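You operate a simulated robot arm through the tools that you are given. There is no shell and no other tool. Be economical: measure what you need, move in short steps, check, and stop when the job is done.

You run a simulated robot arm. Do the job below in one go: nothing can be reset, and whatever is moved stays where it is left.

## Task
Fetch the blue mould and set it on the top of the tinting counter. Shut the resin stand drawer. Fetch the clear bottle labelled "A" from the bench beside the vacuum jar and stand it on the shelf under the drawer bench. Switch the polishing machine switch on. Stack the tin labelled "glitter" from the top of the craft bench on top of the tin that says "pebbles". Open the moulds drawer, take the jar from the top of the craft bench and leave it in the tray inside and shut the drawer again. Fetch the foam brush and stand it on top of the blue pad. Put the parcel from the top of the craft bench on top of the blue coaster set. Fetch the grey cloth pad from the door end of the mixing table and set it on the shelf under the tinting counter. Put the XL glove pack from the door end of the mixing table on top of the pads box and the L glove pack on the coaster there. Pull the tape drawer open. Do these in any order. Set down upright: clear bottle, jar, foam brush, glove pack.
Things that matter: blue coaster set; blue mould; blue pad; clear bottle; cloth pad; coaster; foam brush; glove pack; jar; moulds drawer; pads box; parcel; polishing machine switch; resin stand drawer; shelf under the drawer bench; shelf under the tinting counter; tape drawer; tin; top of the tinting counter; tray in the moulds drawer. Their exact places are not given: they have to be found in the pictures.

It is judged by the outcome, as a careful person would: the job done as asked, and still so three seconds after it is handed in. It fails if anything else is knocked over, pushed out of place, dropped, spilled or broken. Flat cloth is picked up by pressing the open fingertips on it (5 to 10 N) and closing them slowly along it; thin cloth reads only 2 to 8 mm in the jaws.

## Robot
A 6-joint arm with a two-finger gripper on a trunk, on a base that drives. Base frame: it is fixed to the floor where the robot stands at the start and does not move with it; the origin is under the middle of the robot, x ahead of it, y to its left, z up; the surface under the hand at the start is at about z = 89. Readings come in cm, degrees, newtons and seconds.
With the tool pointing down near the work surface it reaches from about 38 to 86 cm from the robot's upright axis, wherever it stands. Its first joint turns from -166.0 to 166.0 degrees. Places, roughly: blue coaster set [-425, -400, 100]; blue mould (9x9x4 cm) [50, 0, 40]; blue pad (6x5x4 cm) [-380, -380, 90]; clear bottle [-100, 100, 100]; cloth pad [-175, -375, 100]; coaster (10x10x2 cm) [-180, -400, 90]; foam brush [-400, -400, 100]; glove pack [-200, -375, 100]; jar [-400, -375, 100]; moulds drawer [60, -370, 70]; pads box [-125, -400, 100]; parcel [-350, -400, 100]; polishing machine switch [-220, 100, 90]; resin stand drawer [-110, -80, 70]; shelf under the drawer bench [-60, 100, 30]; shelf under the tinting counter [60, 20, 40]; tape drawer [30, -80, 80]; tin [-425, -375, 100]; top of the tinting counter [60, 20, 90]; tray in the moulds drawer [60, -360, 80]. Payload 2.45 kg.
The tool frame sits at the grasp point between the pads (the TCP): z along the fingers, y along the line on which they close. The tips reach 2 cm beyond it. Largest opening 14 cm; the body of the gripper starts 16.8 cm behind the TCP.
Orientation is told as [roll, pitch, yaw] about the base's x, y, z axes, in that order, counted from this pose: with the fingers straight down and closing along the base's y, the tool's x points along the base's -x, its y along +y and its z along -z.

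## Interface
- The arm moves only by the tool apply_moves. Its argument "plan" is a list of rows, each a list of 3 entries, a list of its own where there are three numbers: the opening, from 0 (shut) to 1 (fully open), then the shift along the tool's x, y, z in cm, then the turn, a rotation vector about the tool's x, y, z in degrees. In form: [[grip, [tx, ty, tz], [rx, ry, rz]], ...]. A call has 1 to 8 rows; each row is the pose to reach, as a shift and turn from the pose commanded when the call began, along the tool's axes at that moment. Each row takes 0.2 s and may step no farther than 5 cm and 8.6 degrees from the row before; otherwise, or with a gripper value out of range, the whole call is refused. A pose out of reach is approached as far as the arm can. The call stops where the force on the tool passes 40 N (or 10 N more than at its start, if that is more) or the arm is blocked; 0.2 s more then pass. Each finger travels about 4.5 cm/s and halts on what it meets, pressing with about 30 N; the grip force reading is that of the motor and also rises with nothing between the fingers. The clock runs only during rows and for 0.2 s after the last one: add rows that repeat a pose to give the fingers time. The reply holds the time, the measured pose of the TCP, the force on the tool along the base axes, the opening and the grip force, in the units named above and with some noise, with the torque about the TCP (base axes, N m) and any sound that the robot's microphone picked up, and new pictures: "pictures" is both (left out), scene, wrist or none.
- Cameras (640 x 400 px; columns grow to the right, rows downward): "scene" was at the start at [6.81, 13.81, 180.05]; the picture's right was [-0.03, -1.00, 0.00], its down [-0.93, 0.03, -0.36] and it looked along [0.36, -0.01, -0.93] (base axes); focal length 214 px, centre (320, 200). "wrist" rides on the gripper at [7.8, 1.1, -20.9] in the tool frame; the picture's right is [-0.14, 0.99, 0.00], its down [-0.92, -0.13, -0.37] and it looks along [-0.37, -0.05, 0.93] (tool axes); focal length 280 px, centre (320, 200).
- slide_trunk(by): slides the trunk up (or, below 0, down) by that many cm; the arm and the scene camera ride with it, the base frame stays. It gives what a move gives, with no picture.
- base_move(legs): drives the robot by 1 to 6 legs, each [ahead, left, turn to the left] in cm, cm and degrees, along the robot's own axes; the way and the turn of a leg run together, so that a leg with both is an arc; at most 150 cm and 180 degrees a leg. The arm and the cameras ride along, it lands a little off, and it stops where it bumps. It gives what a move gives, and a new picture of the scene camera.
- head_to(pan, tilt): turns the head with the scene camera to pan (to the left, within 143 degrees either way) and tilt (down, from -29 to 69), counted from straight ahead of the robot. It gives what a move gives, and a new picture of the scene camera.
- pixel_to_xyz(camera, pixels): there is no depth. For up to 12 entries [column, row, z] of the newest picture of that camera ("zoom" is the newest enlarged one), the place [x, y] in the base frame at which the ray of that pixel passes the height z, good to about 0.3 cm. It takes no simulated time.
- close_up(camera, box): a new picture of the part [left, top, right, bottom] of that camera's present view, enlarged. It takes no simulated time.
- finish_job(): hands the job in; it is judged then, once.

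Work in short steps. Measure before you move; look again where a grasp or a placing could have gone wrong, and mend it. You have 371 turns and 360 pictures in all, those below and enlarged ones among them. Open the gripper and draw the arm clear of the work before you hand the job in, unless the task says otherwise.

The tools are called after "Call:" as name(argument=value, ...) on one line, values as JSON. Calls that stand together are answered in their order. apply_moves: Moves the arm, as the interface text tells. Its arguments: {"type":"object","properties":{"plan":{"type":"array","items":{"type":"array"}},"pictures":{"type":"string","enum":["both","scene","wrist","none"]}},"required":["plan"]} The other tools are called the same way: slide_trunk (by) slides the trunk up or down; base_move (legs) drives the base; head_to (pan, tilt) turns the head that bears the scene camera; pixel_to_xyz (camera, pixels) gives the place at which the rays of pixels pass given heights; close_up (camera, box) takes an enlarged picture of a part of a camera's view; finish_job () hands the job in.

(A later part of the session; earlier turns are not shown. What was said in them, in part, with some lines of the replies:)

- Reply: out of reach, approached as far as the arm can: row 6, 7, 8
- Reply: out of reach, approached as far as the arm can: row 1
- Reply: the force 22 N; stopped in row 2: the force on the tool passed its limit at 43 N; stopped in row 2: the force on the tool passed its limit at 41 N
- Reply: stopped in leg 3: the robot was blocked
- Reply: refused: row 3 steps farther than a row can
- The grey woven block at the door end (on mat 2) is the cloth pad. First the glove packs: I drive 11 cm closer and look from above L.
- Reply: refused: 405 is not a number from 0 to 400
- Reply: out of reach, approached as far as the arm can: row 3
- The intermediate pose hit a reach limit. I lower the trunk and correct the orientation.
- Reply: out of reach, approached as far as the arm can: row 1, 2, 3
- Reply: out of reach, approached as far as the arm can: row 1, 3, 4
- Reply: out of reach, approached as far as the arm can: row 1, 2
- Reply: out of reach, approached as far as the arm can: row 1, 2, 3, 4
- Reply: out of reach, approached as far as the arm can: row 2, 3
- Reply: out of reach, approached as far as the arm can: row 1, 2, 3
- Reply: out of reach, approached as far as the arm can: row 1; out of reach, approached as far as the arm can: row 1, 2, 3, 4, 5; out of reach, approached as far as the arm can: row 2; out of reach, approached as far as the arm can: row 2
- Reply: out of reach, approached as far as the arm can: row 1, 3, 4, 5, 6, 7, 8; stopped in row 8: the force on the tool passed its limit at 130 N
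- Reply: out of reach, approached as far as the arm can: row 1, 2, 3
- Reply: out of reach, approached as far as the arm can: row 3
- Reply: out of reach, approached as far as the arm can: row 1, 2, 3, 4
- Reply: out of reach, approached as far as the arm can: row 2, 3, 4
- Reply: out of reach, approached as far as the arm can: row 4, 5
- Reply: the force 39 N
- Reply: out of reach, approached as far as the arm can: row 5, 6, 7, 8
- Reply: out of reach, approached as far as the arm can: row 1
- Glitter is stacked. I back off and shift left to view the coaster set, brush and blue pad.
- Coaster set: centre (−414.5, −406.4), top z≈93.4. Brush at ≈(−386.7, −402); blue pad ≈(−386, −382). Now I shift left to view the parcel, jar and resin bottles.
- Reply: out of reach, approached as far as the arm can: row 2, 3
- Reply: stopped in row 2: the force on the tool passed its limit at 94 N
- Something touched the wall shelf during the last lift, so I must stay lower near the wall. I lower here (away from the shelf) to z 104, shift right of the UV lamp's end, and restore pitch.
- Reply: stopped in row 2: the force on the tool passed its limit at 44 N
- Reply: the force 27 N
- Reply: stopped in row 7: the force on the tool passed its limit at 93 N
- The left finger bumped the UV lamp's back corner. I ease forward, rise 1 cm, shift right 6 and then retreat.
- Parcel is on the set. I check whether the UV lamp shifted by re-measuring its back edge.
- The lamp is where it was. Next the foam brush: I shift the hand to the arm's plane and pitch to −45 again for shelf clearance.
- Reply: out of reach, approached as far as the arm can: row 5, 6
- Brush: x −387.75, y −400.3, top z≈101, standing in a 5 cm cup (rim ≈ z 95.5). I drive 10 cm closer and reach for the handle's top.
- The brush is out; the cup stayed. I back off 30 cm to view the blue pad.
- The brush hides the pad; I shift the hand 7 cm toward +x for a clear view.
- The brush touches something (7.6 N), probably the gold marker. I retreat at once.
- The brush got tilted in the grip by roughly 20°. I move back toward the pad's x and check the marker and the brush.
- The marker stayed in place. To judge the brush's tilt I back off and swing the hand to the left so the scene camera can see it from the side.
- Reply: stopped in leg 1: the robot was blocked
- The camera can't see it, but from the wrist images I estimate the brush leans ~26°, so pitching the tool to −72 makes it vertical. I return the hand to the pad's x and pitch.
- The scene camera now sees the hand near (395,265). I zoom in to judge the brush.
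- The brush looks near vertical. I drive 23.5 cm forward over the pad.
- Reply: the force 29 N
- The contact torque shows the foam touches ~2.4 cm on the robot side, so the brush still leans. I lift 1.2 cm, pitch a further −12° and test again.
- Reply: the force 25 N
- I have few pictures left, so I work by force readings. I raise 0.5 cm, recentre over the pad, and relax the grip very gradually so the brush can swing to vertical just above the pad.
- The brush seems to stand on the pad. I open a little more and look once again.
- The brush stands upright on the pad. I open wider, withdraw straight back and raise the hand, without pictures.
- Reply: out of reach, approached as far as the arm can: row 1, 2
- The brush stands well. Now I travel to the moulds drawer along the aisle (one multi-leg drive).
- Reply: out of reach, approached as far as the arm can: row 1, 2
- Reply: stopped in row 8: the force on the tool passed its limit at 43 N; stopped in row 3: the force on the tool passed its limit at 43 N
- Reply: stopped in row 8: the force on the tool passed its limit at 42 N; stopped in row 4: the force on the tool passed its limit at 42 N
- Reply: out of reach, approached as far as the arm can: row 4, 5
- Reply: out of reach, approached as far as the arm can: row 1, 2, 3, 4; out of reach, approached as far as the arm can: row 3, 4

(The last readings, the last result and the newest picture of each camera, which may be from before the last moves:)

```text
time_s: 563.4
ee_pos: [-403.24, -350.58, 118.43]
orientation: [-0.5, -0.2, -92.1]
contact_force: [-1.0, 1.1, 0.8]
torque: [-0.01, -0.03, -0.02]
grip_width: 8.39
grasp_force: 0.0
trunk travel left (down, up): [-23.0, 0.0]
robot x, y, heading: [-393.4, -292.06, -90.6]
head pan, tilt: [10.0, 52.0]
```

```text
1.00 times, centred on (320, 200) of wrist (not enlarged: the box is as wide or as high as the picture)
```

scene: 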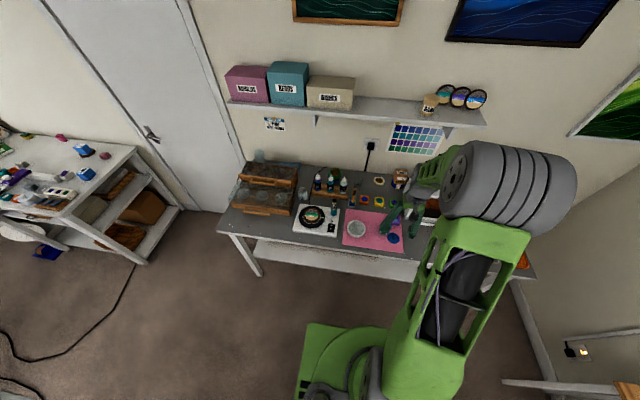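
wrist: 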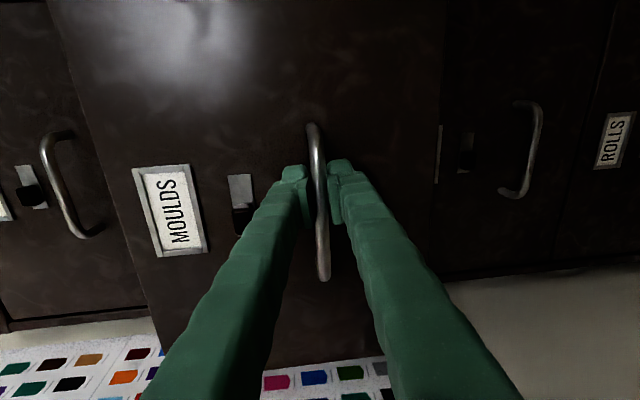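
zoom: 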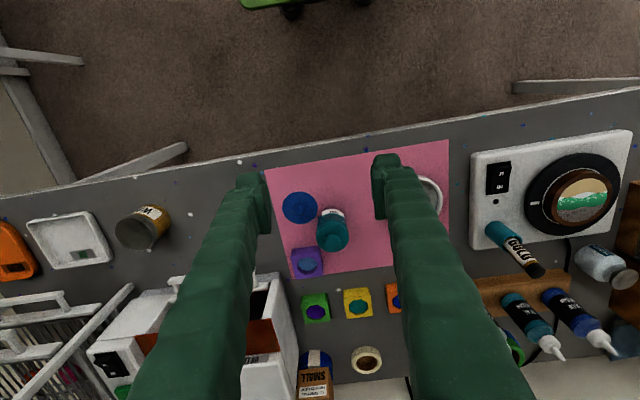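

Call:
pixel_to_xyz(camera="zoom", pixels=[[330, 208, 89], [332, 216, 89], [335, 238, 98], [335, 238, 100], [318, 230, 97], [349, 226, 97], [299, 207, 89], [413, 210, 92], [305, 262, 92]])

Call:
close_up(camera="wrist", box=[270, 180, 390, 290])

```text
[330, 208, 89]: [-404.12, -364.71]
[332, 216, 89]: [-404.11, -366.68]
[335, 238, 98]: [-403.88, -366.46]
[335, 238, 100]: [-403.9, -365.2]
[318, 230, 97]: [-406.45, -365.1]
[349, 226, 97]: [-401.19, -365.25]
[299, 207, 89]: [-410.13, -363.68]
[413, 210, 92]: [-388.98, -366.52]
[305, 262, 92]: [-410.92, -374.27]
```

```text
3.64 times, centred on (330, 235) of wrist
```

zoom: 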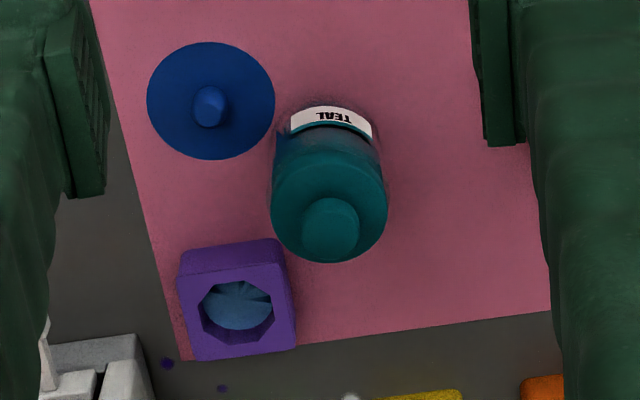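

Teal jar: centre ≈ (−403.8, −367.6), ≈5.6 cm dia, lid at z≈97. To avoid the blue lid beside it I rotate the jaws by 60° and come over it.

Call:
apply_moves(plan=[[0.6, [-2.1, 0, 0], [0, 0, -7.7]], [0.6, [-4.2, 0, 0], [0, 0, -15.4]], [0.6, [-6.4, 0, 0], [0, 0, -23.1]], [0.6, [-8.5, 0, 0], [0, 0, -30.8]], [0.6, [-10.6, 0, 0], [0, 0, -38.5]], [0.6, [-12.7, 0, 0], [0, 0, -46.2]], [0.6, [-14.9, 0, 0], [0, 0, -54]], [0.6, [-17, 0, 0], [0, 0, -62]]], pictures="none")

Call:
slide_trunk(by=-14)

Call:
apply_moves(plan=[[0.6, [0, 0, 0], [0, 0, 0]]], pictures="wrist")

```text
time_s: 565.2
ee_pos: [-403.89, -367.81, 118.43]
orientation: [-0.2, 0.3, -30.0]
contact_force: [0.1, -0.5, -0.7]
torque: [0.05, -0.04, 0.01]
grip_width: 8.4
grasp_force: 0.1
trunk travel left (down, up): [-23.0, 0.0]
robot x, y, heading: [-394.11, -291.85, -90.9]
head pan, tilt: [10.0, 52.0]
```

```text
time_s: 566.9
ee_pos: [-403.76, -367.67, 104.44]
orientation: [-0.4, 0.3, -29.9]
contact_force: [-0.2, 0.0, -0.7]
torque: [-0.02, -0.02, 0.01]
grip_width: 8.4
grasp_force: 0.1
trunk travel left (down, up): [-9.0, 14.0]
robot x, y, heading: [-393.9, -292.04, -90.5]
head pan, tilt: [10.0, 52.0]
```

```text
time_s: 567.3
ee_pos: [-403.77, -367.58, 104.48]
orientation: [-0.6, 0.3, -30.0]
contact_force: [-0.8, 0.1, 0.2]
torque: [0.03, 0.01, -0.02]
grip_width: 8.4
grasp_force: 0.1
trunk travel left (down, up): [-9.0, 14.0]
robot x, y, heading: [-393.61, -291.68, -90.7]
head pan, tilt: [10.0, 52.0]
```

wrist: 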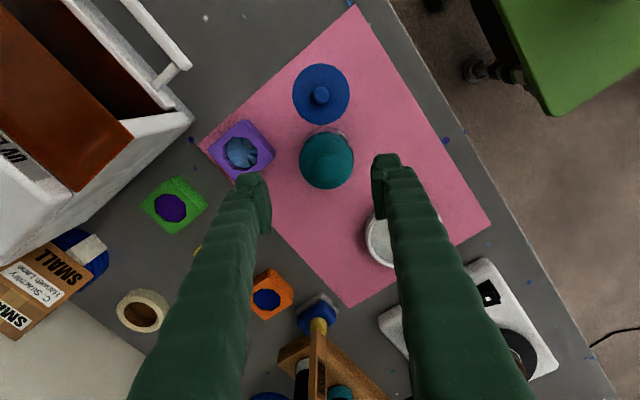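

Jar centre is 0.85/0.75 cm off; I correct, descend and close.

Call:
apply_moves(plan=[[0.58, [0.85, 0.75, 3], [0, 0, 0]], [0.58, [0.85, 0.75, 7], [0, 0, 0]], [0.58, [0.85, 0.75, 11.3], [0, 0, 0]], [0.45, [0.85, 0.75, 11.3], [0, 0, 0]], [0.3, [0.85, 0.75, 11.3], [0, 0, 0]], [0.25, [0.85, 0.75, 11.3], [0, 0, 0]], [0.25, [0.85, 0.75, 11.3], [0, 0, 0]]], pictures="none")

```text
time_s: 568.9
ee_pos: [-404.16, -366.55, 93.27]
orientation: [-0.5, 0.4, -30.0]
contact_force: [-0.7, -0.3, 4.2]
torque: [-0.1, -0.09, -0.05]
grip_width: 6.06
grasp_force: 30.1
trunk travel left (down, up): [-9.0, 14.0]
robot x, y, heading: [-393.52, -291.88, -90.4]
head pan, tilt: [10.0, 52.0]
```

Gripped (6.06 cm). I lift, then retract and turn the jaws back.

Call:
slide_trunk(by=14)

Call:
apply_moves(plan=[[0.25, [0, 0, -4], [0, 0, 0]], [0.25, [0, 0, -8], [0, 0, 0]], [0.25, [0, 0, -12], [0, 0, 0]]], pictures="wrist")

Call:
apply_moves(plan=[[0.25, [1.06, 1.84, 0], [0, 0, 7.7]], [0.25, [2.12, 3.68, 0], [0, 0, 15.4]], [0.25, [3.2, 5.5, 0], [0, 0, 23.1]], [0.25, [4.2, 7.3, 0], [0, 0, 30.8]], [0.25, [5.3, 9.2, 0], [0, 0, 38.5]], [0.25, [6.4, 11, 0], [0, 0, 46.2]], [0.25, [7.4, 12.9, 0], [0, 0, 54]], [0.25, [8.5, 14.7, 0], [0, 0, 60.5]]], pictures="none")

```text
time_s: 570.5
ee_pos: [-404.21, -366.62, 107.14]
orientation: [-0.4, 0.3, -30.1]
contact_force: [0.1, 0.1, -3.2]
torque: [0.01, 0.02, -0.06]
grip_width: 5.98
grasp_force: 29.7
trunk travel left (down, up): [-23.0, 0.0]
robot x, y, heading: [-393.68, -291.94, -90.6]
head pan, tilt: [10.0, 52.0]
```

```text
time_s: 571.3
ee_pos: [-404.21, -366.35, 119.23]
orientation: [-0.4, 0.3, -30.1]
contact_force: [0.4, 0.7, -3.2]
torque: [-0.1, -0.01, -0.01]
grip_width: 6.0
grasp_force: 29.9
trunk travel left (down, up): [-23.0, 0.0]
robot x, y, heading: [-393.71, -292.12, -90.6]
head pan, tilt: [10.0, 52.0]
```

wrist: 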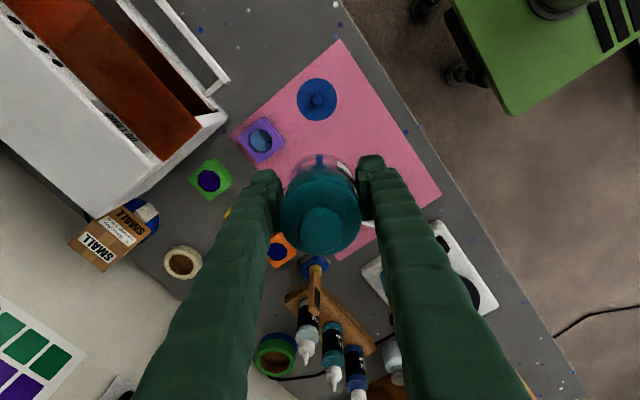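

```text
time_s: 573.1
ee_pos: [-404.22, -349.55, 119.22]
orientation: [-0.4, -0.3, -90.6]
contact_force: [-0.1, -0.4, -3.4]
torque: [-0.03, 0.01, -0.04]
grip_width: 5.98
grasp_force: 29.9
trunk travel left (down, up): [-23.0, 0.0]
robot x, y, heading: [-393.53, -292.1, -90.4]
head pan, tilt: [10.0, 52.0]
```

The jar is held. I travel back to the cabinet.

Call:
base_move(legs=[[0, 133, 0.4], [0, 133, 0], [0, 133, 0], [-6, 0, 0], [0, 0, 41]])

```text
time_s: 610.5
ee_pos: [36.07, -338.63, 119.17]
orientation: [-0.5, -0.3, -49.5]
contact_force: [-0.4, 0.7, -4.3]
torque: [0.0, -0.01, 0.0]
grip_width: 5.88
grasp_force: 29.9
trunk travel left (down, up): [-23.0, 0.0]
robot x, y, heading: [6.57, -287.88, -49.9]
head pan, tilt: [10.0, 52.0]
```

scene: 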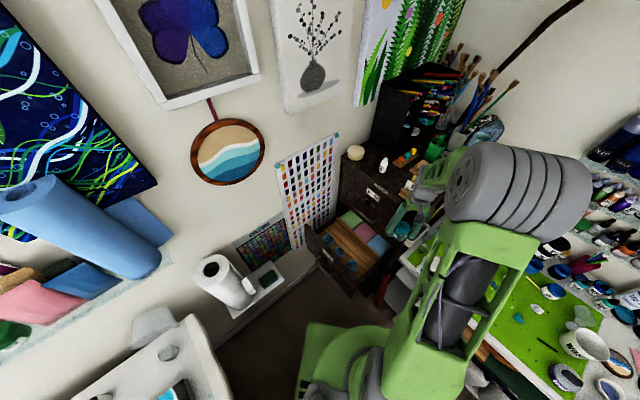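

I move over the tray's free area and look.

Call:
apply_moves(plan=[[0.25, [-2, 3.7, 0], [0, 0, 0]], [0.25, [-4, 7.4, 0], [0, 0, 0]], [0.25, [-6, 11.1, 0], [0, 0, 0]], [0.25, [-7.9, 14.8, 0], [0, 0, 0]]], pictures="wrist")

```text
time_s: 611.5
ee_pos: [52.61, -334.99, 119.09]
orientation: [-0.5, -0.2, -49.6]
contact_force: [0.1, -0.1, -4.7]
torque: [-0.02, 0.04, -0.04]
grip_width: 5.93
grasp_force: 29.6
trunk travel left (down, up): [-23.0, 0.0]
robot x, y, heading: [6.47, -288.18, -49.8]
head pan, tilt: [10.0, 52.0]
```

wrist: 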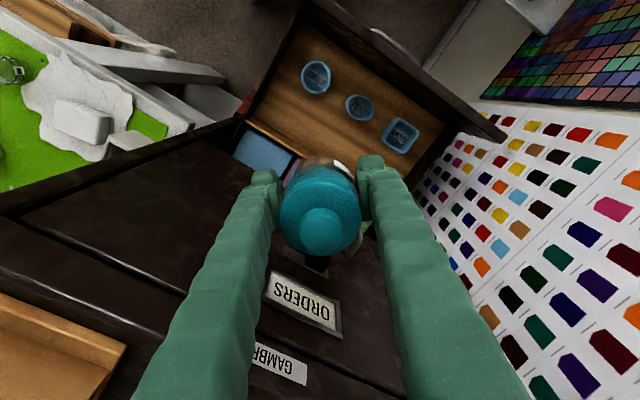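

Call:
pixel_to_xyz(camera="wrist", pixels=[[250, 122, 80], [298, 157, 80], [315, 77, 77], [359, 107, 77], [400, 135, 77], [284, 105, 75], [320, 135, 75], [312, 30, 90], [470, 128, 90], [284, 105, 78]])

```text
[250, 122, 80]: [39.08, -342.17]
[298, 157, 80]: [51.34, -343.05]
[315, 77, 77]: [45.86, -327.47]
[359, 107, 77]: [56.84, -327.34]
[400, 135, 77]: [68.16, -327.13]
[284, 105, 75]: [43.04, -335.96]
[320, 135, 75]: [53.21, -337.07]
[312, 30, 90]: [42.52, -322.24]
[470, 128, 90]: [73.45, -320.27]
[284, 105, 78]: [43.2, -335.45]
```

Free area: x≈51.4, y −331…−342. I rotate the jaws to close along x, shift slightly, and lower with the trunk.

Call:
apply_moves(plan=[[0.25, [0, -0.4, 0], [0, 0, 8]], [0.25, [-0.1, -0.8, 0], [0, 0, 16]], [0.25, [-0.1, -1.2, 0], [0, 0, 24]], [0.25, [-0.1, -1.7, 0], [0, 0, 32]], [0.25, [-0.1, -1.7, 0], [0, 0, 40]]], pictures="none")

Call:
slide_trunk(by=-22.5)

Call:
apply_moves(plan=[[0.25, [0, 0, 4.5], [0, 0, 0]], [0.25, [0, 0, 9], [0, 0, 0]]], pictures="wrist")

```text
time_s: 612.7
ee_pos: [51.31, -336.14, 119.06]
orientation: [-0.3, -0.5, -89.7]
contact_force: [0.8, 0.5, -3.4]
torque: [0.02, 0.03, 0.0]
grip_width: 5.9
grasp_force: 30.0
trunk travel left (down, up): [-23.0, 0.0]
robot x, y, heading: [6.32, -288.16, -49.6]
head pan, tilt: [10.0, 52.0]
```

```text
time_s: 615.0
ee_pos: [51.21, -336.19, 96.52]
orientation: [-0.2, -0.3, -89.4]
contact_force: [-0.1, 0.2, -2.3]
torque: [0.02, 0.02, -0.02]
grip_width: 5.94
grasp_force: 29.9
trunk travel left (down, up): [-0.5, 22.5]
robot x, y, heading: [6.11, -288.34, -49.5]
head pan, tilt: [10.0, 52.0]
```

```text
time_s: 615.6
ee_pos: [51.37, -336.44, 87.91]
orientation: [0.1, -0.9, -89.6]
contact_force: [-2.8, 4.3, 25.4]
torque: [-1.98, -0.86, -0.05]
grip_width: 5.93
grasp_force: 30.4
trunk travel left (down, up): [-0.5, 22.5]
robot x, y, heading: [5.94, -288.2, -49.5]
head pan, tilt: [10.0, 52.0]
```

wrist: 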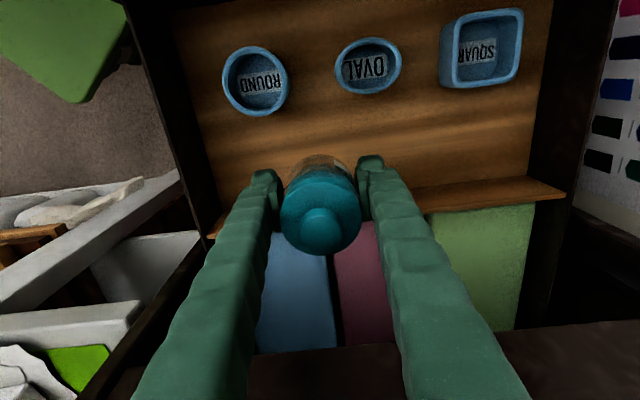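

The gripper touched the ORDERS handle above. I rise, shift 2.9 cm away from the cabinet and lower again.

Call:
apply_moves(plan=[[0.25, [0, 0, -2], [0, 0, 0]], [0.25, [2.9, 0, -2], [0, 0, 0]], [0.25, [2.9, 0, 0.5], [0, 0, 0]], [0.25, [2.9, 0, 3], [0, 0, 0]]], pictures="none")

Call:
apply_moves(plan=[[0.25, [0, 0, 1], [0, 0, 0]], [0.25, [0, 0, 2], [0, 0, 0]]], pictures="none")

```text
time_s: 616.6
ee_pos: [51.18, -333.45, 84.41]
orientation: [-0.2, -0.5, -89.5]
contact_force: [0.3, -1.0, -3.3]
torque: [0.05, 0.05, -0.01]
grip_width: 5.92
grasp_force: 29.6
trunk travel left (down, up): [-0.5, 22.5]
robot x, y, heading: [6.34, -287.99, -49.4]
head pan, tilt: [10.0, 52.0]
```

```text
time_s: 617.2
ee_pos: [51.17, -333.36, 82.56]
orientation: [-0.2, -0.5, -89.4]
contact_force: [-0.6, 0.4, -3.1]
torque: [0.03, 0.03, 0.01]
grip_width: 5.92
grasp_force: 29.6
trunk travel left (down, up): [-0.5, 22.5]
robot x, y, heading: [6.21, -288.25, -49.7]
head pan, tilt: [10.0, 52.0]
```

Free now. I continue down in small steps toward the tray floor.

Call:
apply_moves(plan=[[0.25, [0, 0, 0.8], [0, 0, 0]], [0.25, [0, 0, 1.6], [0, 0, 0]]], pictures="none")

Call:
apply_moves(plan=[[0.25, [0, 0, 0.7], [0, 0, 0]]], pictures="none")

Call:
apply_moves(plan=[[0.25, [0, 0, 0.7], [0, 0, 0]]], pictures="none")

```text
time_s: 617.8
ee_pos: [51.06, -333.4, 81.01]
orientation: [-0.2, -0.4, -89.5]
contact_force: [0.0, -0.3, -3.8]
torque: [0.05, -0.01, 0.02]
grip_width: 5.89
grasp_force: 29.8
trunk travel left (down, up): [-0.5, 22.5]
robot x, y, heading: [6.16, -288.16, -50.0]
head pan, tilt: [10.0, 52.0]
```

```text
time_s: 618.2
ee_pos: [51.16, -333.61, 80.52]
orientation: [0.0, -0.6, -89.5]
contact_force: [-5.2, 2.0, 30.3]
torque: [-0.02, -0.01, -0.09]
grip_width: 5.95
grasp_force: 30.0
trunk travel left (down, up): [-0.5, 22.5]
robot x, y, heading: [6.37, -288.0, -49.4]
head pan, tilt: [10.0, 52.0]
```

```text
time_s: 618.6
ee_pos: [51.15, -333.43, 79.75]
orientation: [0.0, -0.7, -89.4]
contact_force: [-1.4, -2.9, 34.9]
torque: [0.08, 0.09, 0.07]
grip_width: 6.03
grasp_force: 30.1
trunk travel left (down, up): [-0.5, 22.5]
robot x, y, heading: [6.06, -288.12, -49.9]
head pan, tilt: [10.0, 52.0]
```

The jar stands on the tray floor (≈ z 76). I ease, open and lift out.

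Call:
apply_moves(plan=[[0.25, [0, 0, -0.7], [0, 0, 0]], [0.48, [0, 0, -0.7], [0, 0, 0]], [0.55, [0, 0, -0.7], [0, 0, 0]], [0.55, [0, 0, -0.7], [0, 0, 0]], [0.55, [0, 0, -4], [0, 0, 0]], [0.55, [0, 0, -8], [0, 0, 0]], [0.55, [1, 0, -12], [0, 0, 0]]], pictures="wrist")

```text
time_s: 620.2
ee_pos: [51.01, -332.16, 91.69]
orientation: [-0.2, -0.6, -89.5]
contact_force: [-0.7, 0.3, 0.2]
torque: [0.01, -0.04, 0.02]
grip_width: 7.69
grasp_force: 0.1
trunk travel left (down, up): [-0.5, 22.5]
robot x, y, heading: [6.54, -288.01, -49.8]
head pan, tilt: [10.0, 52.0]
```

wrist: 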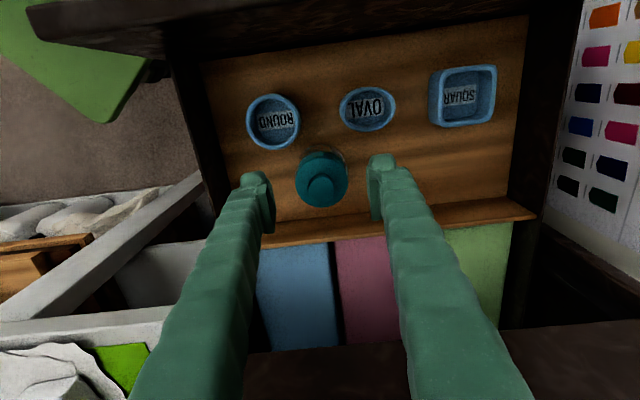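

The jar stands in the tray. Now I rise, bring the hand back into the arm's plane, and pitch to −45 to push the drawer shut.

Call:
slide_trunk(by=21)

Call:
apply_moves(plan=[[0.3, [-1, -2.6, 0], [0, 0, -8]], [0.2, [-2, -5.2, 0], [0, 0, -16]], [0.1, [-3, -7.8, 0], [0, 0, -24]], [0, [-4, -10.4, 0], [0, 0, -32]], [0, [-5.5, -13, 0], [0, 0, -40]]], pictures="none")

Call:
apply_moves(plan=[[0, [0, 0, 0], [0, -7.6, 0]], [0, [0, 0, 0], [0, -15.2, 0]], [0, [0, 0, 0], [0, -22.8, 0]], [0, [0, 0, 0], [0, -30.4, 0]], [0, [0, 0, 0], [0, -38, 0]], [0, [0, 0, 0], [0, -45, 0]]], pictures="none")

```text
time_s: 622.5
ee_pos: [51.09, -332.29, 112.51]
orientation: [-0.1, -0.5, -89.5]
contact_force: [0.2, 0.0, -0.6]
torque: [-0.03, 0.01, 0.01]
grip_width: 7.68
grasp_force: 0.0
trunk travel left (down, up): [-21.5, 1.5]
robot x, y, heading: [6.09, -287.94, -49.6]
head pan, tilt: [10.0, 52.0]
```

```text
time_s: 623.7
ee_pos: [38.04, -337.82, 112.59]
orientation: [-0.4, -0.2, -49.4]
contact_force: [-0.2, 0.0, -0.6]
torque: [0.04, -0.05, 0.01]
grip_width: 0.0
grasp_force: 19.6
trunk travel left (down, up): [-21.5, 1.5]
robot x, y, heading: [6.23, -288.15, -49.6]
head pan, tilt: [10.0, 52.0]
```

```text
time_s: 625.1
ee_pos: [38.33, -338.0, 112.49]
orientation: [-0.4, -45.1, -49.2]
contact_force: [-0.4, -0.2, -0.2]
torque: [0.08, 0.02, 0.0]
grip_width: 0.01
grasp_force: 30.0
out of reach, approached as far as the arm can: row 3, 4, 5
trunk travel left (down, up): [-21.5, 1.5]
robot x, y, heading: [6.0, -287.91, -49.8]
head pan, tilt: [10.0, 52.0]
```

I shift the base a little so the push stays within reach.

Call:
base_move(legs=[[-7, -14, 0]])

Call:
apply_moves(plan=[[0, [2, 3.5, -2], [0, 0, 0]], [0, [4, 7, -4], [0, 0, 0]], [0, [5, 11.5, -5], [0, 0, 0]], [0, [5, 16, -5], [0, 0, 0]], [0, [5, 20.5, -5], [0, 0, 0]], [0, [5, 25, -5], [0, 0, 0]], [0, [5, 29.5, -5], [0, 0, 0]], [0, [5, 34, -5], [0, 0, 0]]], pictures="none")

```text
time_s: 627.0
ee_pos: [23.04, -341.94, 112.49]
orientation: [-0.6, -45.3, -49.1]
contact_force: [0.0, -0.4, 0.3]
torque: [0.02, 0.01, -0.03]
grip_width: 0.0
grasp_force: 29.6
trunk travel left (down, up): [-21.5, 1.5]
robot x, y, heading: [-8.97, -291.94, -49.7]
head pan, tilt: [10.0, 52.0]
```

scene: 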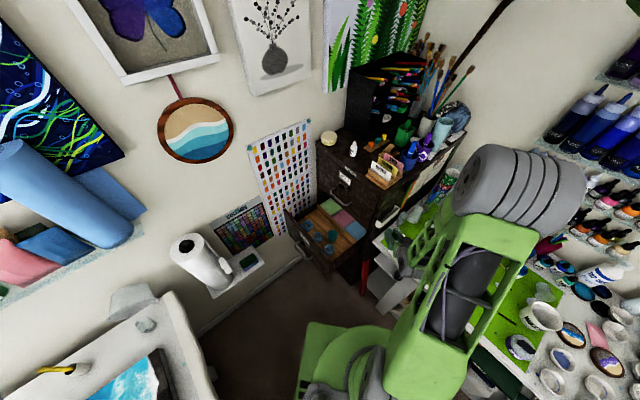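

```text
time_s: 628.8
ee_pos: [44.21, -314.37, 112.17]
orientation: [-0.8, -45.1, -49.0]
contact_force: [0.4, -0.7, 0.5]
torque: [-0.02, 0.07, -0.02]
grip_width: 0.0
grasp_force: 29.2
out of reach, approached as far as the arm can: row 1, 2, 3, 4, 5, 6
trunk travel left (down, up): [-21.5, 1.5]
robot x, y, heading: [-8.86, -291.47, -49.8]
head pan, tilt: [10.0, 52.0]
```

Call:
slide_trunk(by=-15)

Call:
apply_moves(plan=[[0, [-0.6, 3.6, 0.6], [0, 0, 0]], [0, [-1.3, 7.2, 1.3], [0, 0, 0]], [0, [-1.9, 10.8, 1.9], [0, 0, 0]], [0, [-1.5, 12.4, 3.7], [0, 0, 0]], [0, [1.5, 12.4, 6.7], [0, 0, 0]], [0, [4.4, 12.4, 9.6], [0, 0, 0]]], pictures="wrist")

```text
time_s: 630.5
ee_pos: [44.18, -314.44, 97.29]
orientation: [-0.6, -45.2, -49.1]
contact_force: [-0.5, 0.3, 0.7]
torque: [-0.02, 0.03, 0.0]
grip_width: 0.0
grasp_force: 29.3
trunk travel left (down, up): [-6.5, 16.5]
robot x, y, heading: [-9.21, -291.78, -50.1]
head pan, tilt: [10.0, 52.0]
```

```text
time_s: 631.9
ee_pos: [56.1, -309.24, 87.29]
orientation: [-0.5, -45.1, -49.1]
contact_force: [0.8, 0.3, 0.1]
torque: [0.02, -0.02, 0.0]
grip_width: 0.02
grasp_force: 29.7
trunk travel left (down, up): [-6.5, 16.5]
robot x, y, heading: [-9.05, -291.46, -49.8]
head pan, tilt: [10.0, 52.0]
```

wrist: 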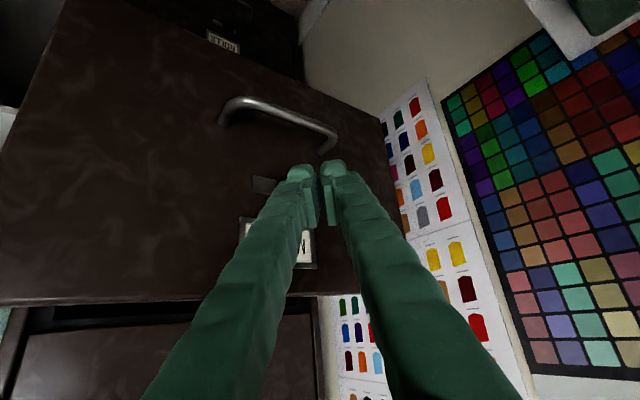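

I push the drawer in the −y direction, in several runs.

Call:
apply_moves(plan=[[0, [-1.3, -1.6, 1.3], [0, 0, 0]], [0, [-2.6, -3.2, 2.6], [0, 0, 0]], [0, [-3.9, -4.8, 3.9], [0, 0, 0]], [0, [-5, -6.1, 5], [0, 0, 0]], [0, [-6, -7.4, 6], [0, 0, 0]], [0, [-7, -8.6, 7], [0, 0, 0]], [0, [-8, -9.8, 8], [0, 0, 0]], [0, [-9, -11, 9], [0, 0, 0]]], pictures="none")

Call:
apply_moves(plan=[[0, [-1, -1.2, 1], [0, 0, 0]], [0, [-2, -2.4, 2], [0, 0, 0]], [0, [-3, -3.7, 3], [0, 0, 0]], [0, [-4, -4.9, 4], [0, 0, 0]], [0, [-5, -6.1, 5], [0, 0, 0]], [0, [-6, -7.4, 6], [0, 0, 0]], [0, [-7, -8.6, 7], [0, 0, 0]], [0, [-8, -9.8, 8], [0, 0, 0]]], pictures="none")

```text
time_s: 633.7
ee_pos: [55.79, -326.23, 87.4]
orientation: [-0.6, -45.3, -49.2]
contact_force: [-0.5, 0.0, -0.7]
torque: [0.01, 0.01, -0.02]
grip_width: 0.0
grasp_force: 29.4
trunk travel left (down, up): [-6.5, 16.5]
robot x, y, heading: [-9.32, -292.25, -49.5]
head pan, tilt: [10.0, 52.0]
```

```text
time_s: 635.5
ee_pos: [55.6, -341.08, 87.52]
orientation: [-0.6, -45.2, -49.2]
contact_force: [0.3, 0.2, -0.4]
torque: [0.01, 0.0, 0.04]
grip_width: 0.01
grasp_force: 29.4
trunk travel left (down, up): [-6.5, 16.5]
robot x, y, heading: [-9.0, -291.41, -49.5]
head pan, tilt: [10.0, 52.0]
```

Call:
close_up(camera="wrist", box=[0, 0, 640, 400])

```text
1.00 times, centred on (320, 200) of wrist (not enlarged: the box is as wide or as high as the picture)
```

zoom: 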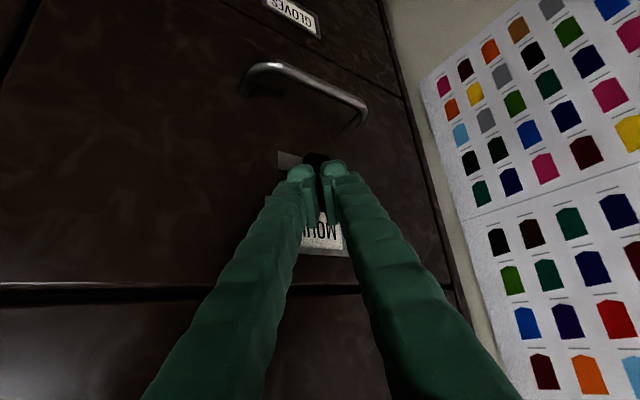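

The drawer front is being pushed and is almost flush. I continue until it stops.

Call:
apply_moves(plan=[[0, [-0.5, -0.65, 0.5], [0, 0, 0]], [0, [-1, -1.3, 1], [0, 0, 0]], [0, [-1.4, -1.8, 1.4], [0, 0, 0]]], pictures="none")

Call:
apply_moves(plan=[[0, [-0.5, -0.65, 0.5], [0, 0, 0]], [0, [-1, -1.3, 1], [0, 0, 0]]], pictures="none")

```text
time_s: 636.2
ee_pos: [55.94, -341.96, 87.27]
orientation: [-0.7, -44.5, -48.3]
contact_force: [0.6, 10.6, 0.8]
torque: [-0.06, 0.0, -0.06]
grip_width: 0.0
grasp_force: 28.8
trunk travel left (down, up): [-6.5, 16.5]
robot x, y, heading: [-9.07, -291.73, -49.4]
head pan, tilt: [10.0, 52.0]
stopped in row 3: the force on the tool passed its limit at 47 N (the readings are from after the stop); the commanded pose is now the measured one
```

```text
time_s: 636.6
ee_pos: [56.03, -342.02, 86.81]
orientation: [-0.7, -44.1, -47.7]
contact_force: [0.4, 10.3, 0.4]
torque: [-0.1, -0.01, -0.05]
grip_width: 0.0
grasp_force: 29.8
trunk travel left (down, up): [-6.5, 16.5]
robot x, y, heading: [-8.7, -291.77, -49.1]
head pan, tilt: [10.0, 52.0]
stopped in row 1: the force on the tool passed its limit at 48 N (the readings are from after the stop); the commanded pose is now the measured one
```

The drawer is firmly shut (hard stop). I retreat, raise, and bring the hand back to the travel position.

Call:
apply_moves(plan=[[0, [2.4, 2.9, -2.4], [0, 0, 0]], [0, [4.8, 5.8, -4.8], [0, 0, 0]], [0, [7.4, 9, -7.4], [0, 0, 0]]], pictures="wrist")

Call:
slide_trunk(by=16.5)

Call:
apply_moves(plan=[[0.2, [-0.5, -4.2, -2.2], [0, 0, 0]], [0.4, [-1, -8.4, -4.4], [0, 0, 0]], [0.5, [-1.5, -12.6, -6.6], [0, 0, 0]], [0.5, [-2, -16.8, -8.8], [0, 0, 0]], [0.5, [-2.5, -21, -11], [0, 0, 0]], [0.5, [-3, -25.2, -13.2], [0, 0, 0]], [0.5, [-3.5, -29.3, -15.3], [0, 0, 0]], [0.5, [-3.9, -33.3, -17.3], [0, 0, 0]]], pictures="none")

```text
time_s: 637.4
ee_pos: [55.55, -328.46, 87.16]
orientation: [-0.8, -44.0, -47.8]
contact_force: [0.0, 0.2, 0.3]
torque: [-0.05, 0.02, -0.01]
grip_width: 0.0
grasp_force: 29.5
trunk travel left (down, up): [-6.5, 16.5]
robot x, y, heading: [-9.23, -291.64, -49.6]
head pan, tilt: [10.0, 52.0]
```

wrist: 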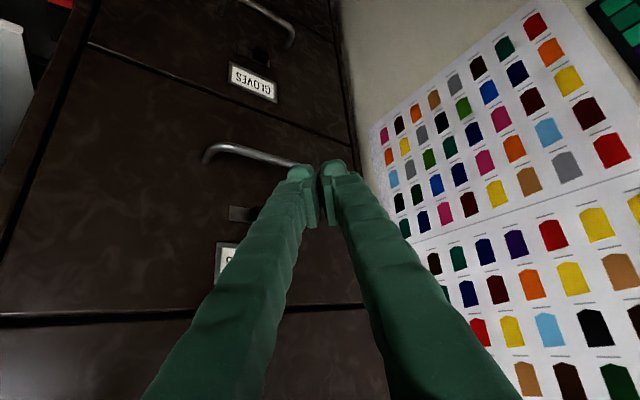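

```text
time_s: 639.3
ee_pos: [55.67, -328.45, 103.63]
orientation: [-0.7, -44.0, -47.9]
contact_force: [0.0, -0.1, 0.3]
torque: [-0.02, -0.01, 0.0]
grip_width: 0.0
grasp_force: 29.2
trunk travel left (down, up): [-23.0, 0.0]
robot x, y, heading: [-8.99, -291.96, -49.9]
head pan, tilt: [10.0, 52.0]
```

```text
time_s: 641.1
ee_pos: [24.53, -343.67, 119.07]
orientation: [-0.7, -44.1, -48.0]
contact_force: [0.1, -0.3, 0.0]
torque: [-0.01, -0.02, 0.03]
grip_width: 7.02
grasp_force: 0.1
trunk travel left (down, up): [-23.0, 0.0]
robot x, y, heading: [-8.99, -291.71, -49.5]
head pan, tilt: [10.0, 52.0]
```

The drawer is flush. I drive back along the aisle to the mixing table's door end for the cloth pad.

Call:
base_move(legs=[[0, 0, -40.5], [-2, -120, 0], [0, -37, 0]])

Call:
close_up(camera="wrist", box=[0, 0, 640, 400])

```text
time_s: 657.2
ee_pos: [-175.39, -349.41, 119.0]
orientation: [-0.7, -44.1, -89.0]
contact_force: [0.2, 0.2, 1.1]
torque: [0.01, 0.0, 0.01]
grip_width: 7.0
grasp_force: 0.0
trunk travel left (down, up): [-23.0, 0.0]
robot x, y, heading: [-166.47, -287.87, -90.5]
head pan, tilt: [10.0, 52.0]
```

scene: 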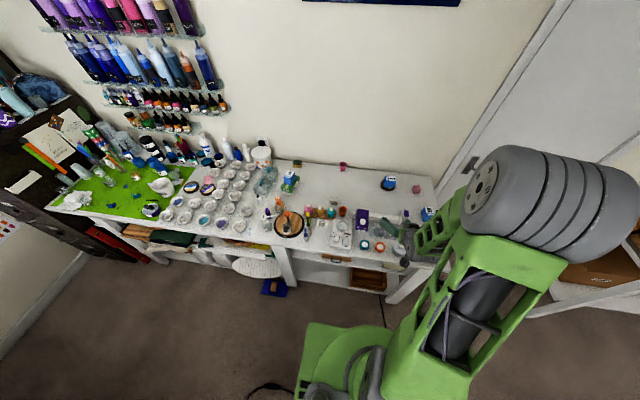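

```text
1.00 times, centred on (320, 200) of wrist (not enlarged: the box is as wide or as high as the picture)
```

zoom: 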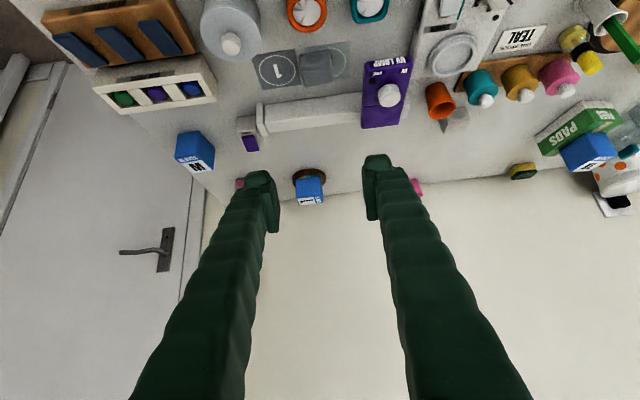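

Call:
pixel_to_xyz(camera="zoom", pixels=[[316, 50, 89], [302, 72, 93], [332, 68, 93], [317, 84, 93], [317, 60, 93], [363, 125, 90], [305, 15, 93], [262, 130, 93]])

```text
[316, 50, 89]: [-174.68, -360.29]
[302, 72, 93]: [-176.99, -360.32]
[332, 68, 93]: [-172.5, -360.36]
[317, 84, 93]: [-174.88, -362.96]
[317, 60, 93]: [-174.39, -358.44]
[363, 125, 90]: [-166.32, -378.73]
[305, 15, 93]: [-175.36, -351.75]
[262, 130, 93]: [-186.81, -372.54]
```

Cloth pad centre ≈ (−174.7, −361). I lower the trunk and approach along the tool axis, then close.

Call:
slide_trunk(by=-15)

Call:
apply_moves(plan=[[0.5, [0, 0.1, 4.5], [0, 0, 0]], [0.5, [0, 0.2, 9], [0, 0, 0]], [0.5, [0, 0.4, 13.5], [0, 0, 0]], [0.5, [0, 0.4, 16.3], [0, 0, 0]]], pictures="wrist")

```text
time_s: 659.0
ee_pos: [-175.33, -349.58, 104.03]
orientation: [-0.7, -44.0, -89.1]
contact_force: [0.6, -1.2, 0.4]
torque: [-0.01, 0.0, -0.04]
grip_width: 7.01
grasp_force: 0.1
trunk travel left (down, up): [-8.0, 15.0]
robot x, y, heading: [-166.46, -288.11, -90.7]
head pan, tilt: [10.0, 52.0]
```

```text
time_s: 660.0
ee_pos: [-175.0, -360.86, 92.32]
orientation: [-0.7, -44.0, -89.1]
contact_force: [-0.1, 0.1, -0.4]
torque: [0.01, -0.01, 0.0]
grip_width: 7.0
grasp_force: 0.0
trunk travel left (down, up): [-8.0, 15.0]
robot x, y, heading: [-166.66, -288.28, -90.6]
head pan, tilt: [10.0, 52.0]
```

wrist: 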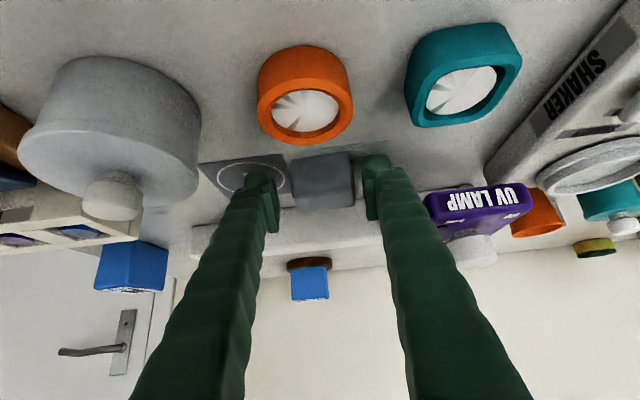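

The pad is between the fingers. I close and lift.

Call:
apply_moves(plan=[[0.4, [0, 0, 0], [0, 0, 0]], [0.3, [0, 0, 0], [0, 0, 0]], [0.2, [0, 0, 0], [0, 0, 0]], [0.2, [0, 0, 0], [0, 0, 0]], [0.2, [0, 0, 0], [0, 0, 0]]], pictures="none")

Call:
slide_trunk(by=15)

Call:
apply_moves(plan=[[0.2, [-2.8, 0, -2.8], [0, 0, 0]], [0.2, [-5.6, 0, -5.6], [0, 0, 0]]], pictures="wrist")

```text
time_s: 661.2
ee_pos: [-174.97, -360.79, 92.28]
orientation: [-0.7, -44.1, -89.0]
contact_force: [-0.5, -0.5, 0.0]
torque: [-0.01, 0.0, 0.02]
grip_width: 5.07
grasp_force: 29.6
trunk travel left (down, up): [-8.0, 15.0]
robot x, y, heading: [-166.41, -288.43, -90.6]
head pan, tilt: [10.0, 52.0]
```

```text
time_s: 662.9
ee_pos: [-174.95, -360.85, 107.26]
orientation: [-0.7, -44.1, -89.1]
contact_force: [0.6, -0.2, 0.1]
torque: [0.02, -0.01, 0.01]
grip_width: 5.07
grasp_force: 29.7
trunk travel left (down, up): [-23.0, 0.0]
robot x, y, heading: [-166.67, -288.34, -90.7]
head pan, tilt: [10.0, 52.0]
```

```text
time_s: 663.5
ee_pos: [-174.87, -360.82, 115.24]
orientation: [-0.7, -44.1, -89.3]
contact_force: [-0.4, 0.5, -0.8]
torque: [-0.03, 0.02, -0.01]
grip_width: 5.07
grasp_force: 29.9
trunk travel left (down, up): [-23.0, 0.0]
robot x, y, heading: [-166.28, -288.32, -90.6]
head pan, tilt: [10.0, 52.0]
```

wrist: 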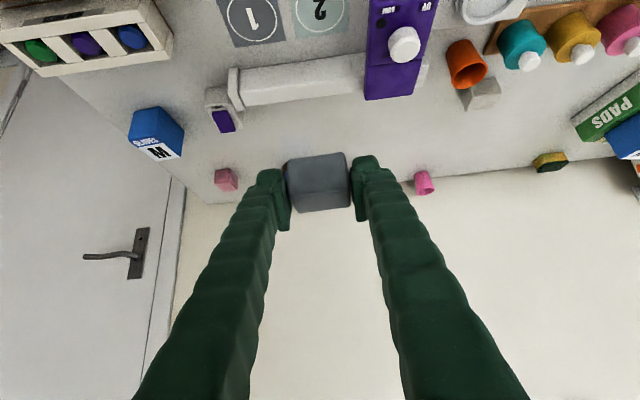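

The cloth pad is held. I retract and raise the hand, then drive back to the tinting counter via the open floor.

Call:
apply_moves(plan=[[0.2, [1.7, 0, -4], [0, 0, 0]], [0.2, [3.4, 0, -8], [0, 0, 0]], [0.2, [5.1, 0, -11.9], [0, 0, 0]]], pictures="none")

Call:
base_move(legs=[[0, -64, 0], [-150, 0, 0], [-150, 0, 0], [-7, 0, 0], [0, 0, 90]])

```text
time_s: 664.3
ee_pos: [-174.89, -348.84, 120.36]
orientation: [-0.6, -44.2, -89.2]
contact_force: [0.1, 1.2, -0.8]
torque: [-0.05, 0.03, 0.03]
grip_width: 5.08
grasp_force: 29.5
trunk travel left (down, up): [-23.0, 0.0]
robot x, y, heading: [-166.55, -288.35, -90.7]
head pan, tilt: [10.0, 52.0]
```

```text
time_s: 688.9
ee_pos: [-169.1, 10.82, 120.33]
orientation: [-0.7, -44.1, 2.0]
contact_force: [-0.1, 0.3, -0.9]
torque: [-0.03, -0.02, 0.01]
grip_width: 5.04
grasp_force: 29.9
trunk travel left (down, up): [-23.0, 0.0]
robot x, y, heading: [-230.35, 17.78, 0.7]
head pan, tilt: [10.0, 52.0]
```

scene: 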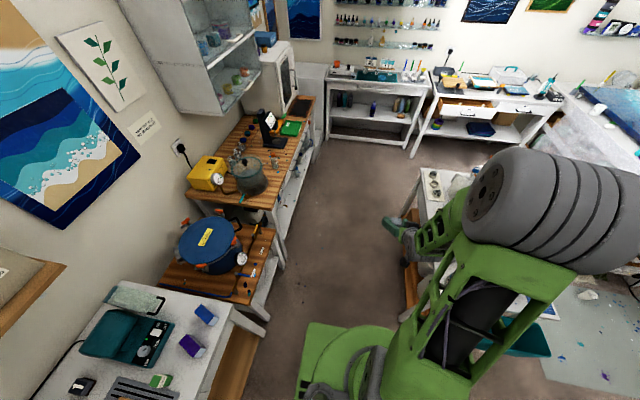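

Call:
base_move(legs=[[120, 0, -0.7], [60, 0, 0], [0, -14, 0]])

```text
time_s: 699.4
ee_pos: [10.24, -4.79, 120.38]
orientation: [-0.7, -44.1, 0.8]
contact_force: [0.2, 0.0, 0.7]
torque: [0.02, -0.03, 0.04]
grip_width: 5.07
grasp_force: 29.8
trunk travel left (down, up): [-23.0, 0.0]
robot x, y, heading: [-50.78, 3.53, -0.6]
head pan, tilt: [10.0, 52.0]
```

scene: 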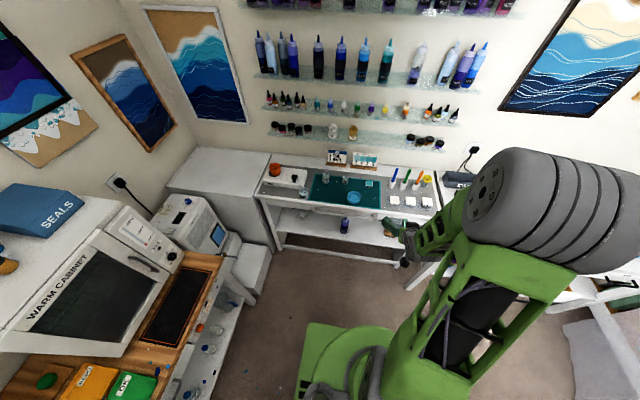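

I lower the trunk and the hand in front of the counter (no pictures).

Call:
slide_trunk(by=-22.5)

Call:
apply_moves(plan=[[0.2, [0, 0, 4.5], [0, 0, 0]], [0.2, [3.4, 0, 8], [0, 0, 0]], [0.2, [6.8, 0, 11.5], [0, 0, 0]], [0.2, [10.2, 0, 15], [0, 0, 0]], [0.2, [13.6, 0, 18.5], [0, 0, 0]], [0.2, [17, 0, 22], [0, 0, 0]], [0.2, [20.4, 0, 25.5], [0, 0, 0]], [0.2, [23.8, 0, 29], [0, 0, 0]]], pictures="none")

Call:
apply_moves(plan=[[0.2, [3.2, 0, 3.3], [0, 0, 0]], [0.2, [6.4, 0, 6.6], [0, 0, 0]], [0.2, [8.3, 0, 8.6], [0, 0, 0]]], pictures="wrist")

```text
time_s: 701.8
ee_pos: [10.18, -4.84, 97.72]
orientation: [-0.7, -44.0, 0.9]
contact_force: [-0.5, 0.5, -0.2]
torque: [-0.01, -0.01, 0.02]
grip_width: 5.06
grasp_force: 29.9
trunk travel left (down, up): [-0.5, 22.5]
robot x, y, heading: [-50.58, 3.9, -0.6]
head pan, tilt: [10.0, 52.0]
```

```text
time_s: 703.6
ee_pos: [13.31, -5.28, 60.35]
orientation: [-0.7, -44.1, 0.8]
contact_force: [0.3, 0.2, -0.6]
torque: [0.02, 0.02, -0.01]
grip_width: 5.06
grasp_force: 30.1
trunk travel left (down, up): [-0.5, 22.5]
robot x, y, heading: [-50.44, 4.18, -0.8]
head pan, tilt: [10.0, 52.0]
```

```text
time_s: 704.4
ee_pos: [13.32, -5.3, 48.47]
orientation: [-0.7, -44.1, 0.8]
contact_force: [0.5, -0.5, 0.0]
torque: [0.0, -0.01, 0.0]
grip_width: 5.03
grasp_force: 30.0
trunk travel left (down, up): [-0.5, 22.5]
robot x, y, heading: [-50.22, 3.83, -0.6]
head pan, tilt: [10.0, 52.0]
```

wrist: 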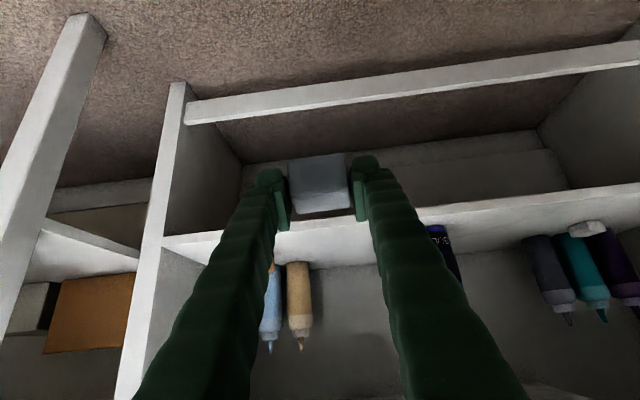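

Clear. I drive 34 cm ahead into the shelf space and lower to contact.

Call:
base_move(legs=[[34, 0.5, 0]])

Call:
apply_moves(plan=[[0.2, [0.7, 0, 0.7], [0, 0, 0]], [0.2, [1.4, 0, 1.4], [0, 0, 0]]], pictures="none")

Call:
apply_moves(plan=[[0.2, [0.3, 0, 0.3], [0, 0, 0]]], pictures="none")

Call:
apply_moves(plan=[[0.2, [0.3, 0, 0.3], [0, 0, 0]]], pictures="none")

```text
time_s: 706.6
ee_pos: [47.68, -5.13, 48.46]
orientation: [-0.7, -44.1, 0.9]
contact_force: [0.0, -0.2, 0.0]
torque: [0.01, 0.0, -0.03]
grip_width: 5.03
grasp_force: 29.4
trunk travel left (down, up): [-0.5, 22.5]
robot x, y, heading: [-16.01, 3.6, -0.7]
head pan, tilt: [10.0, 52.0]
```

scene: 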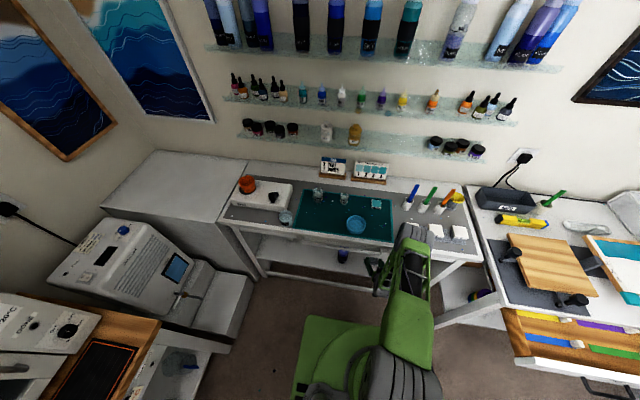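

```text
time_s: 707.2
ee_pos: [47.6, -5.03, 46.5]
orientation: [-0.7, -44.1, 0.9]
contact_force: [0.7, 0.7, -0.3]
torque: [-0.02, 0.03, -0.02]
grip_width: 5.05
grasp_force: 30.0
trunk travel left (down, up): [-0.5, 22.5]
robot x, y, heading: [-16.1, 4.23, -0.4]
head pan, tilt: [10.0, 52.0]
```

```text
time_s: 707.6
ee_pos: [47.52, -5.12, 46.08]
orientation: [-0.6, -44.1, 0.8]
contact_force: [0.0, 0.4, 0.4]
torque: [-0.02, 0.03, -0.02]
grip_width: 5.03
grasp_force: 30.3
trunk travel left (down, up): [-0.5, 22.5]
robot x, y, heading: [-16.35, 3.94, -0.7]
head pan, tilt: [10.0, 52.0]
```

```text
time_s: 708.0
ee_pos: [47.59, -5.06, 45.71]
orientation: [-0.7, -44.1, 0.8]
contact_force: [0.8, -0.3, -1.0]
torque: [-0.04, 0.02, -0.02]
grip_width: 5.05
grasp_force: 29.5
trunk travel left (down, up): [-0.5, 22.5]
robot x, y, heading: [-16.2, 3.75, -0.7]
head pan, tilt: [10.0, 52.0]
```

Call:
apply_moves(plan=[[0.2, [0.25, 0, 0.25], [0, 0, 0]]], pictures="none")

Call:
apply_moves(plan=[[0.2, [0.25, 0, 0.25], [0, 0, 0]]], pictures="none")

Call:
apply_moves(plan=[[0.2, [0.2, 0, 0.2], [0, 0, 0]]], pictures="none")

```text
time_s: 708.4
ee_pos: [47.51, -5.09, 45.33]
orientation: [-0.7, -44.1, 0.9]
contact_force: [-1.5, 0.2, 0.4]
torque: [0.03, -0.01, -0.03]
grip_width: 5.07
grasp_force: 30.3
trunk travel left (down, up): [-0.5, 22.5]
robot x, y, heading: [-16.03, 3.62, -0.5]
head pan, tilt: [10.0, 52.0]
```

```text
time_s: 708.8
ee_pos: [47.63, -5.07, 45.25]
orientation: [-0.7, -44.3, 1.0]
contact_force: [-10.4, 0.4, 26.8]
torque: [0.33, 0.13, 0.08]
grip_width: 5.07
grasp_force: 29.8
trunk travel left (down, up): [-0.5, 22.5]
robot x, y, heading: [-16.37, 4.07, -0.6]
head pan, tilt: [10.0, 52.0]
```

```text
time_s: 709.2
ee_pos: [47.69, -5.09, 45.07]
orientation: [-0.7, -44.5, 1.0]
contact_force: [-9.6, 1.5, 37.8]
torque: [0.13, -0.11, 0.03]
grip_width: 5.05
grasp_force: 29.8
trunk travel left (down, up): [-0.5, 22.5]
robot x, y, heading: [-16.38, 3.66, -0.5]
head pan, tilt: [10.0, 52.0]
```

Contact on the shelf (z≈45.3 as expected). I ease, open, withdraw a bit and look.

Call:
apply_moves(plan=[[0.2, [-0.3, 0, -0.3], [0, 0, 0]], [0.35, [-0.3, 0, -0.3], [0, 0, 0]], [0.48, [-0.3, 0, -0.3], [0, 0, 0]], [0.48, [-1, 0, -4], [0, 0, 0]], [0.48, [-2, 0, -8], [0, 0, 0]]], pictures="wrist")

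```text
time_s: 710.4
ee_pos: [43.44, -5.08, 52.06]
orientation: [-0.7, -44.0, 0.9]
contact_force: [-0.2, -0.9, -0.1]
torque: [-0.04, 0.02, 0.02]
grip_width: 6.72
grasp_force: 0.0
trunk travel left (down, up): [-0.5, 22.5]
robot x, y, heading: [-15.85, 4.07, -0.6]
head pan, tilt: [10.0, 52.0]
```

wrist: 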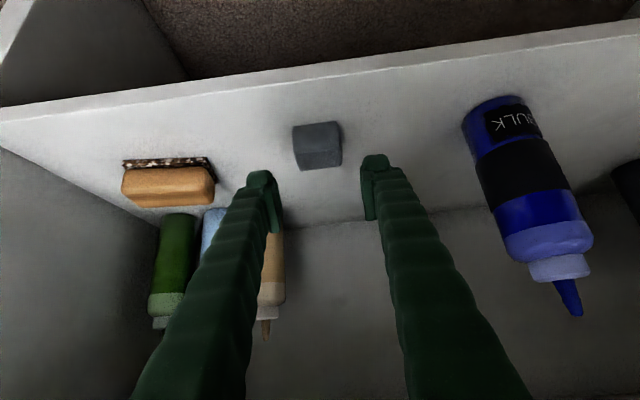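

The cloth pad lies on the shelf. I drive back clear of the counter and raise the hand.

Call:
base_move(legs=[[-38, 0, 0]])

Call:
slide_trunk(by=15)

Call:
head_to(pan=45, tilt=45)

```text
time_s: 712.8
ee_pos: [5.42, -4.76, 51.88]
orientation: [-0.7, -44.1, 0.8]
contact_force: [-0.2, 0.4, 0.8]
torque: [0.05, -0.01, -0.01]
grip_width: 6.76
grasp_force: 0.1
trunk travel left (down, up): [-0.5, 22.5]
robot x, y, heading: [-54.3, 4.2, -0.8]
head pan, tilt: [10.0, 52.0]
```

scene: 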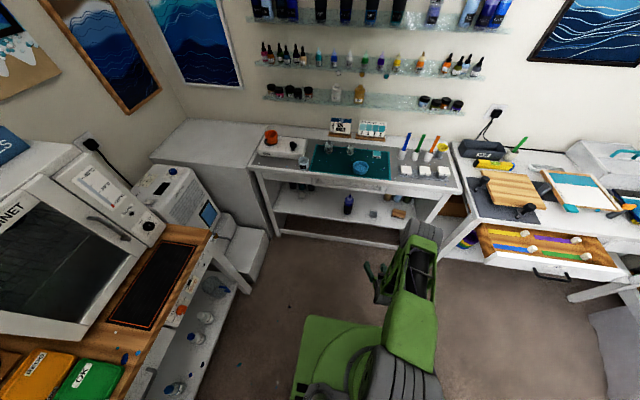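

```text
time_s: 714.6
ee_pos: [5.47, -4.78, 66.84]
orientation: [-0.7, -44.1, 0.7]
contact_force: [0.0, -0.4, 0.4]
torque: [-0.02, -0.01, 0.01]
grip_width: 6.74
grasp_force: 0.0
trunk travel left (down, up): [-15.5, 7.5]
robot x, y, heading: [-54.12, 4.28, -0.8]
head pan, tilt: [10.0, 52.0]
```

```text
time_s: 715.6
ee_pos: [5.35, -4.76, 66.83]
orientation: [-0.8, -44.1, 0.8]
contact_force: [0.1, 0.4, 0.5]
torque: [0.01, -0.04, 0.0]
grip_width: 6.69
grasp_force: 0.1
trunk travel left (down, up): [-15.5, 7.5]
robot x, y, heading: [-54.28, 4.25, -0.6]
head pan, tilt: [45.0, 45.0]
```

scene: 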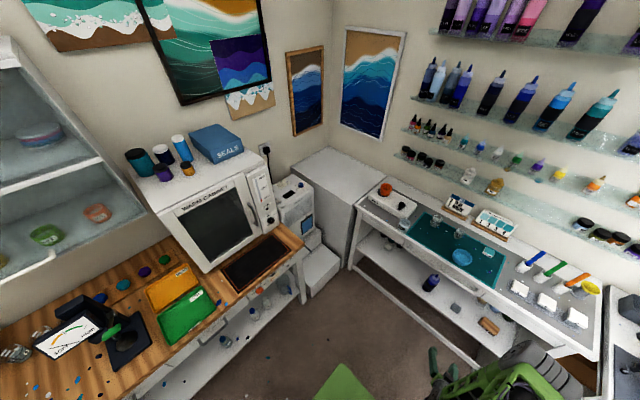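

The bottle stands on the bench shelf at about (222,338), the mould is on the counter, the cloth pad is on the counter's shelf and the tape drawer is open. The arm is clear with the gripper open, so I hand the job in.

Call:
finish_job()

```text
The job is handed in.
```

I did every item on the list and handed the job in; I have not seen the verdict.

These could count against it:
- **Base contacts:** the base was stopped against the resin stand twice while I was turning or driving. It was also stopped once near the cloth-covered table and once near the island. Nothing I could see was displaced.
- **UV lamp machine on the craft bench:** it took two hard knocks while I placed the parcel. I re-measured its back edge after the second one and found no clear shift.
- **UV lamp on the mixing table:** a fingertip was forced against its knob (130 N). Its knob measured at the same spot as before.
- **Wall shelf over the craft bench:** it was probably bumped (94 N) while I lifted the parcel. The boxes on it still looked in place, but I did not measure them.
- **Gold marker:** the foam brush pressed lightly against something, most likely the gold marker, which still stood where it was.

The blue mould sits on the teal mat on the tinting counter, not on the bare surface.
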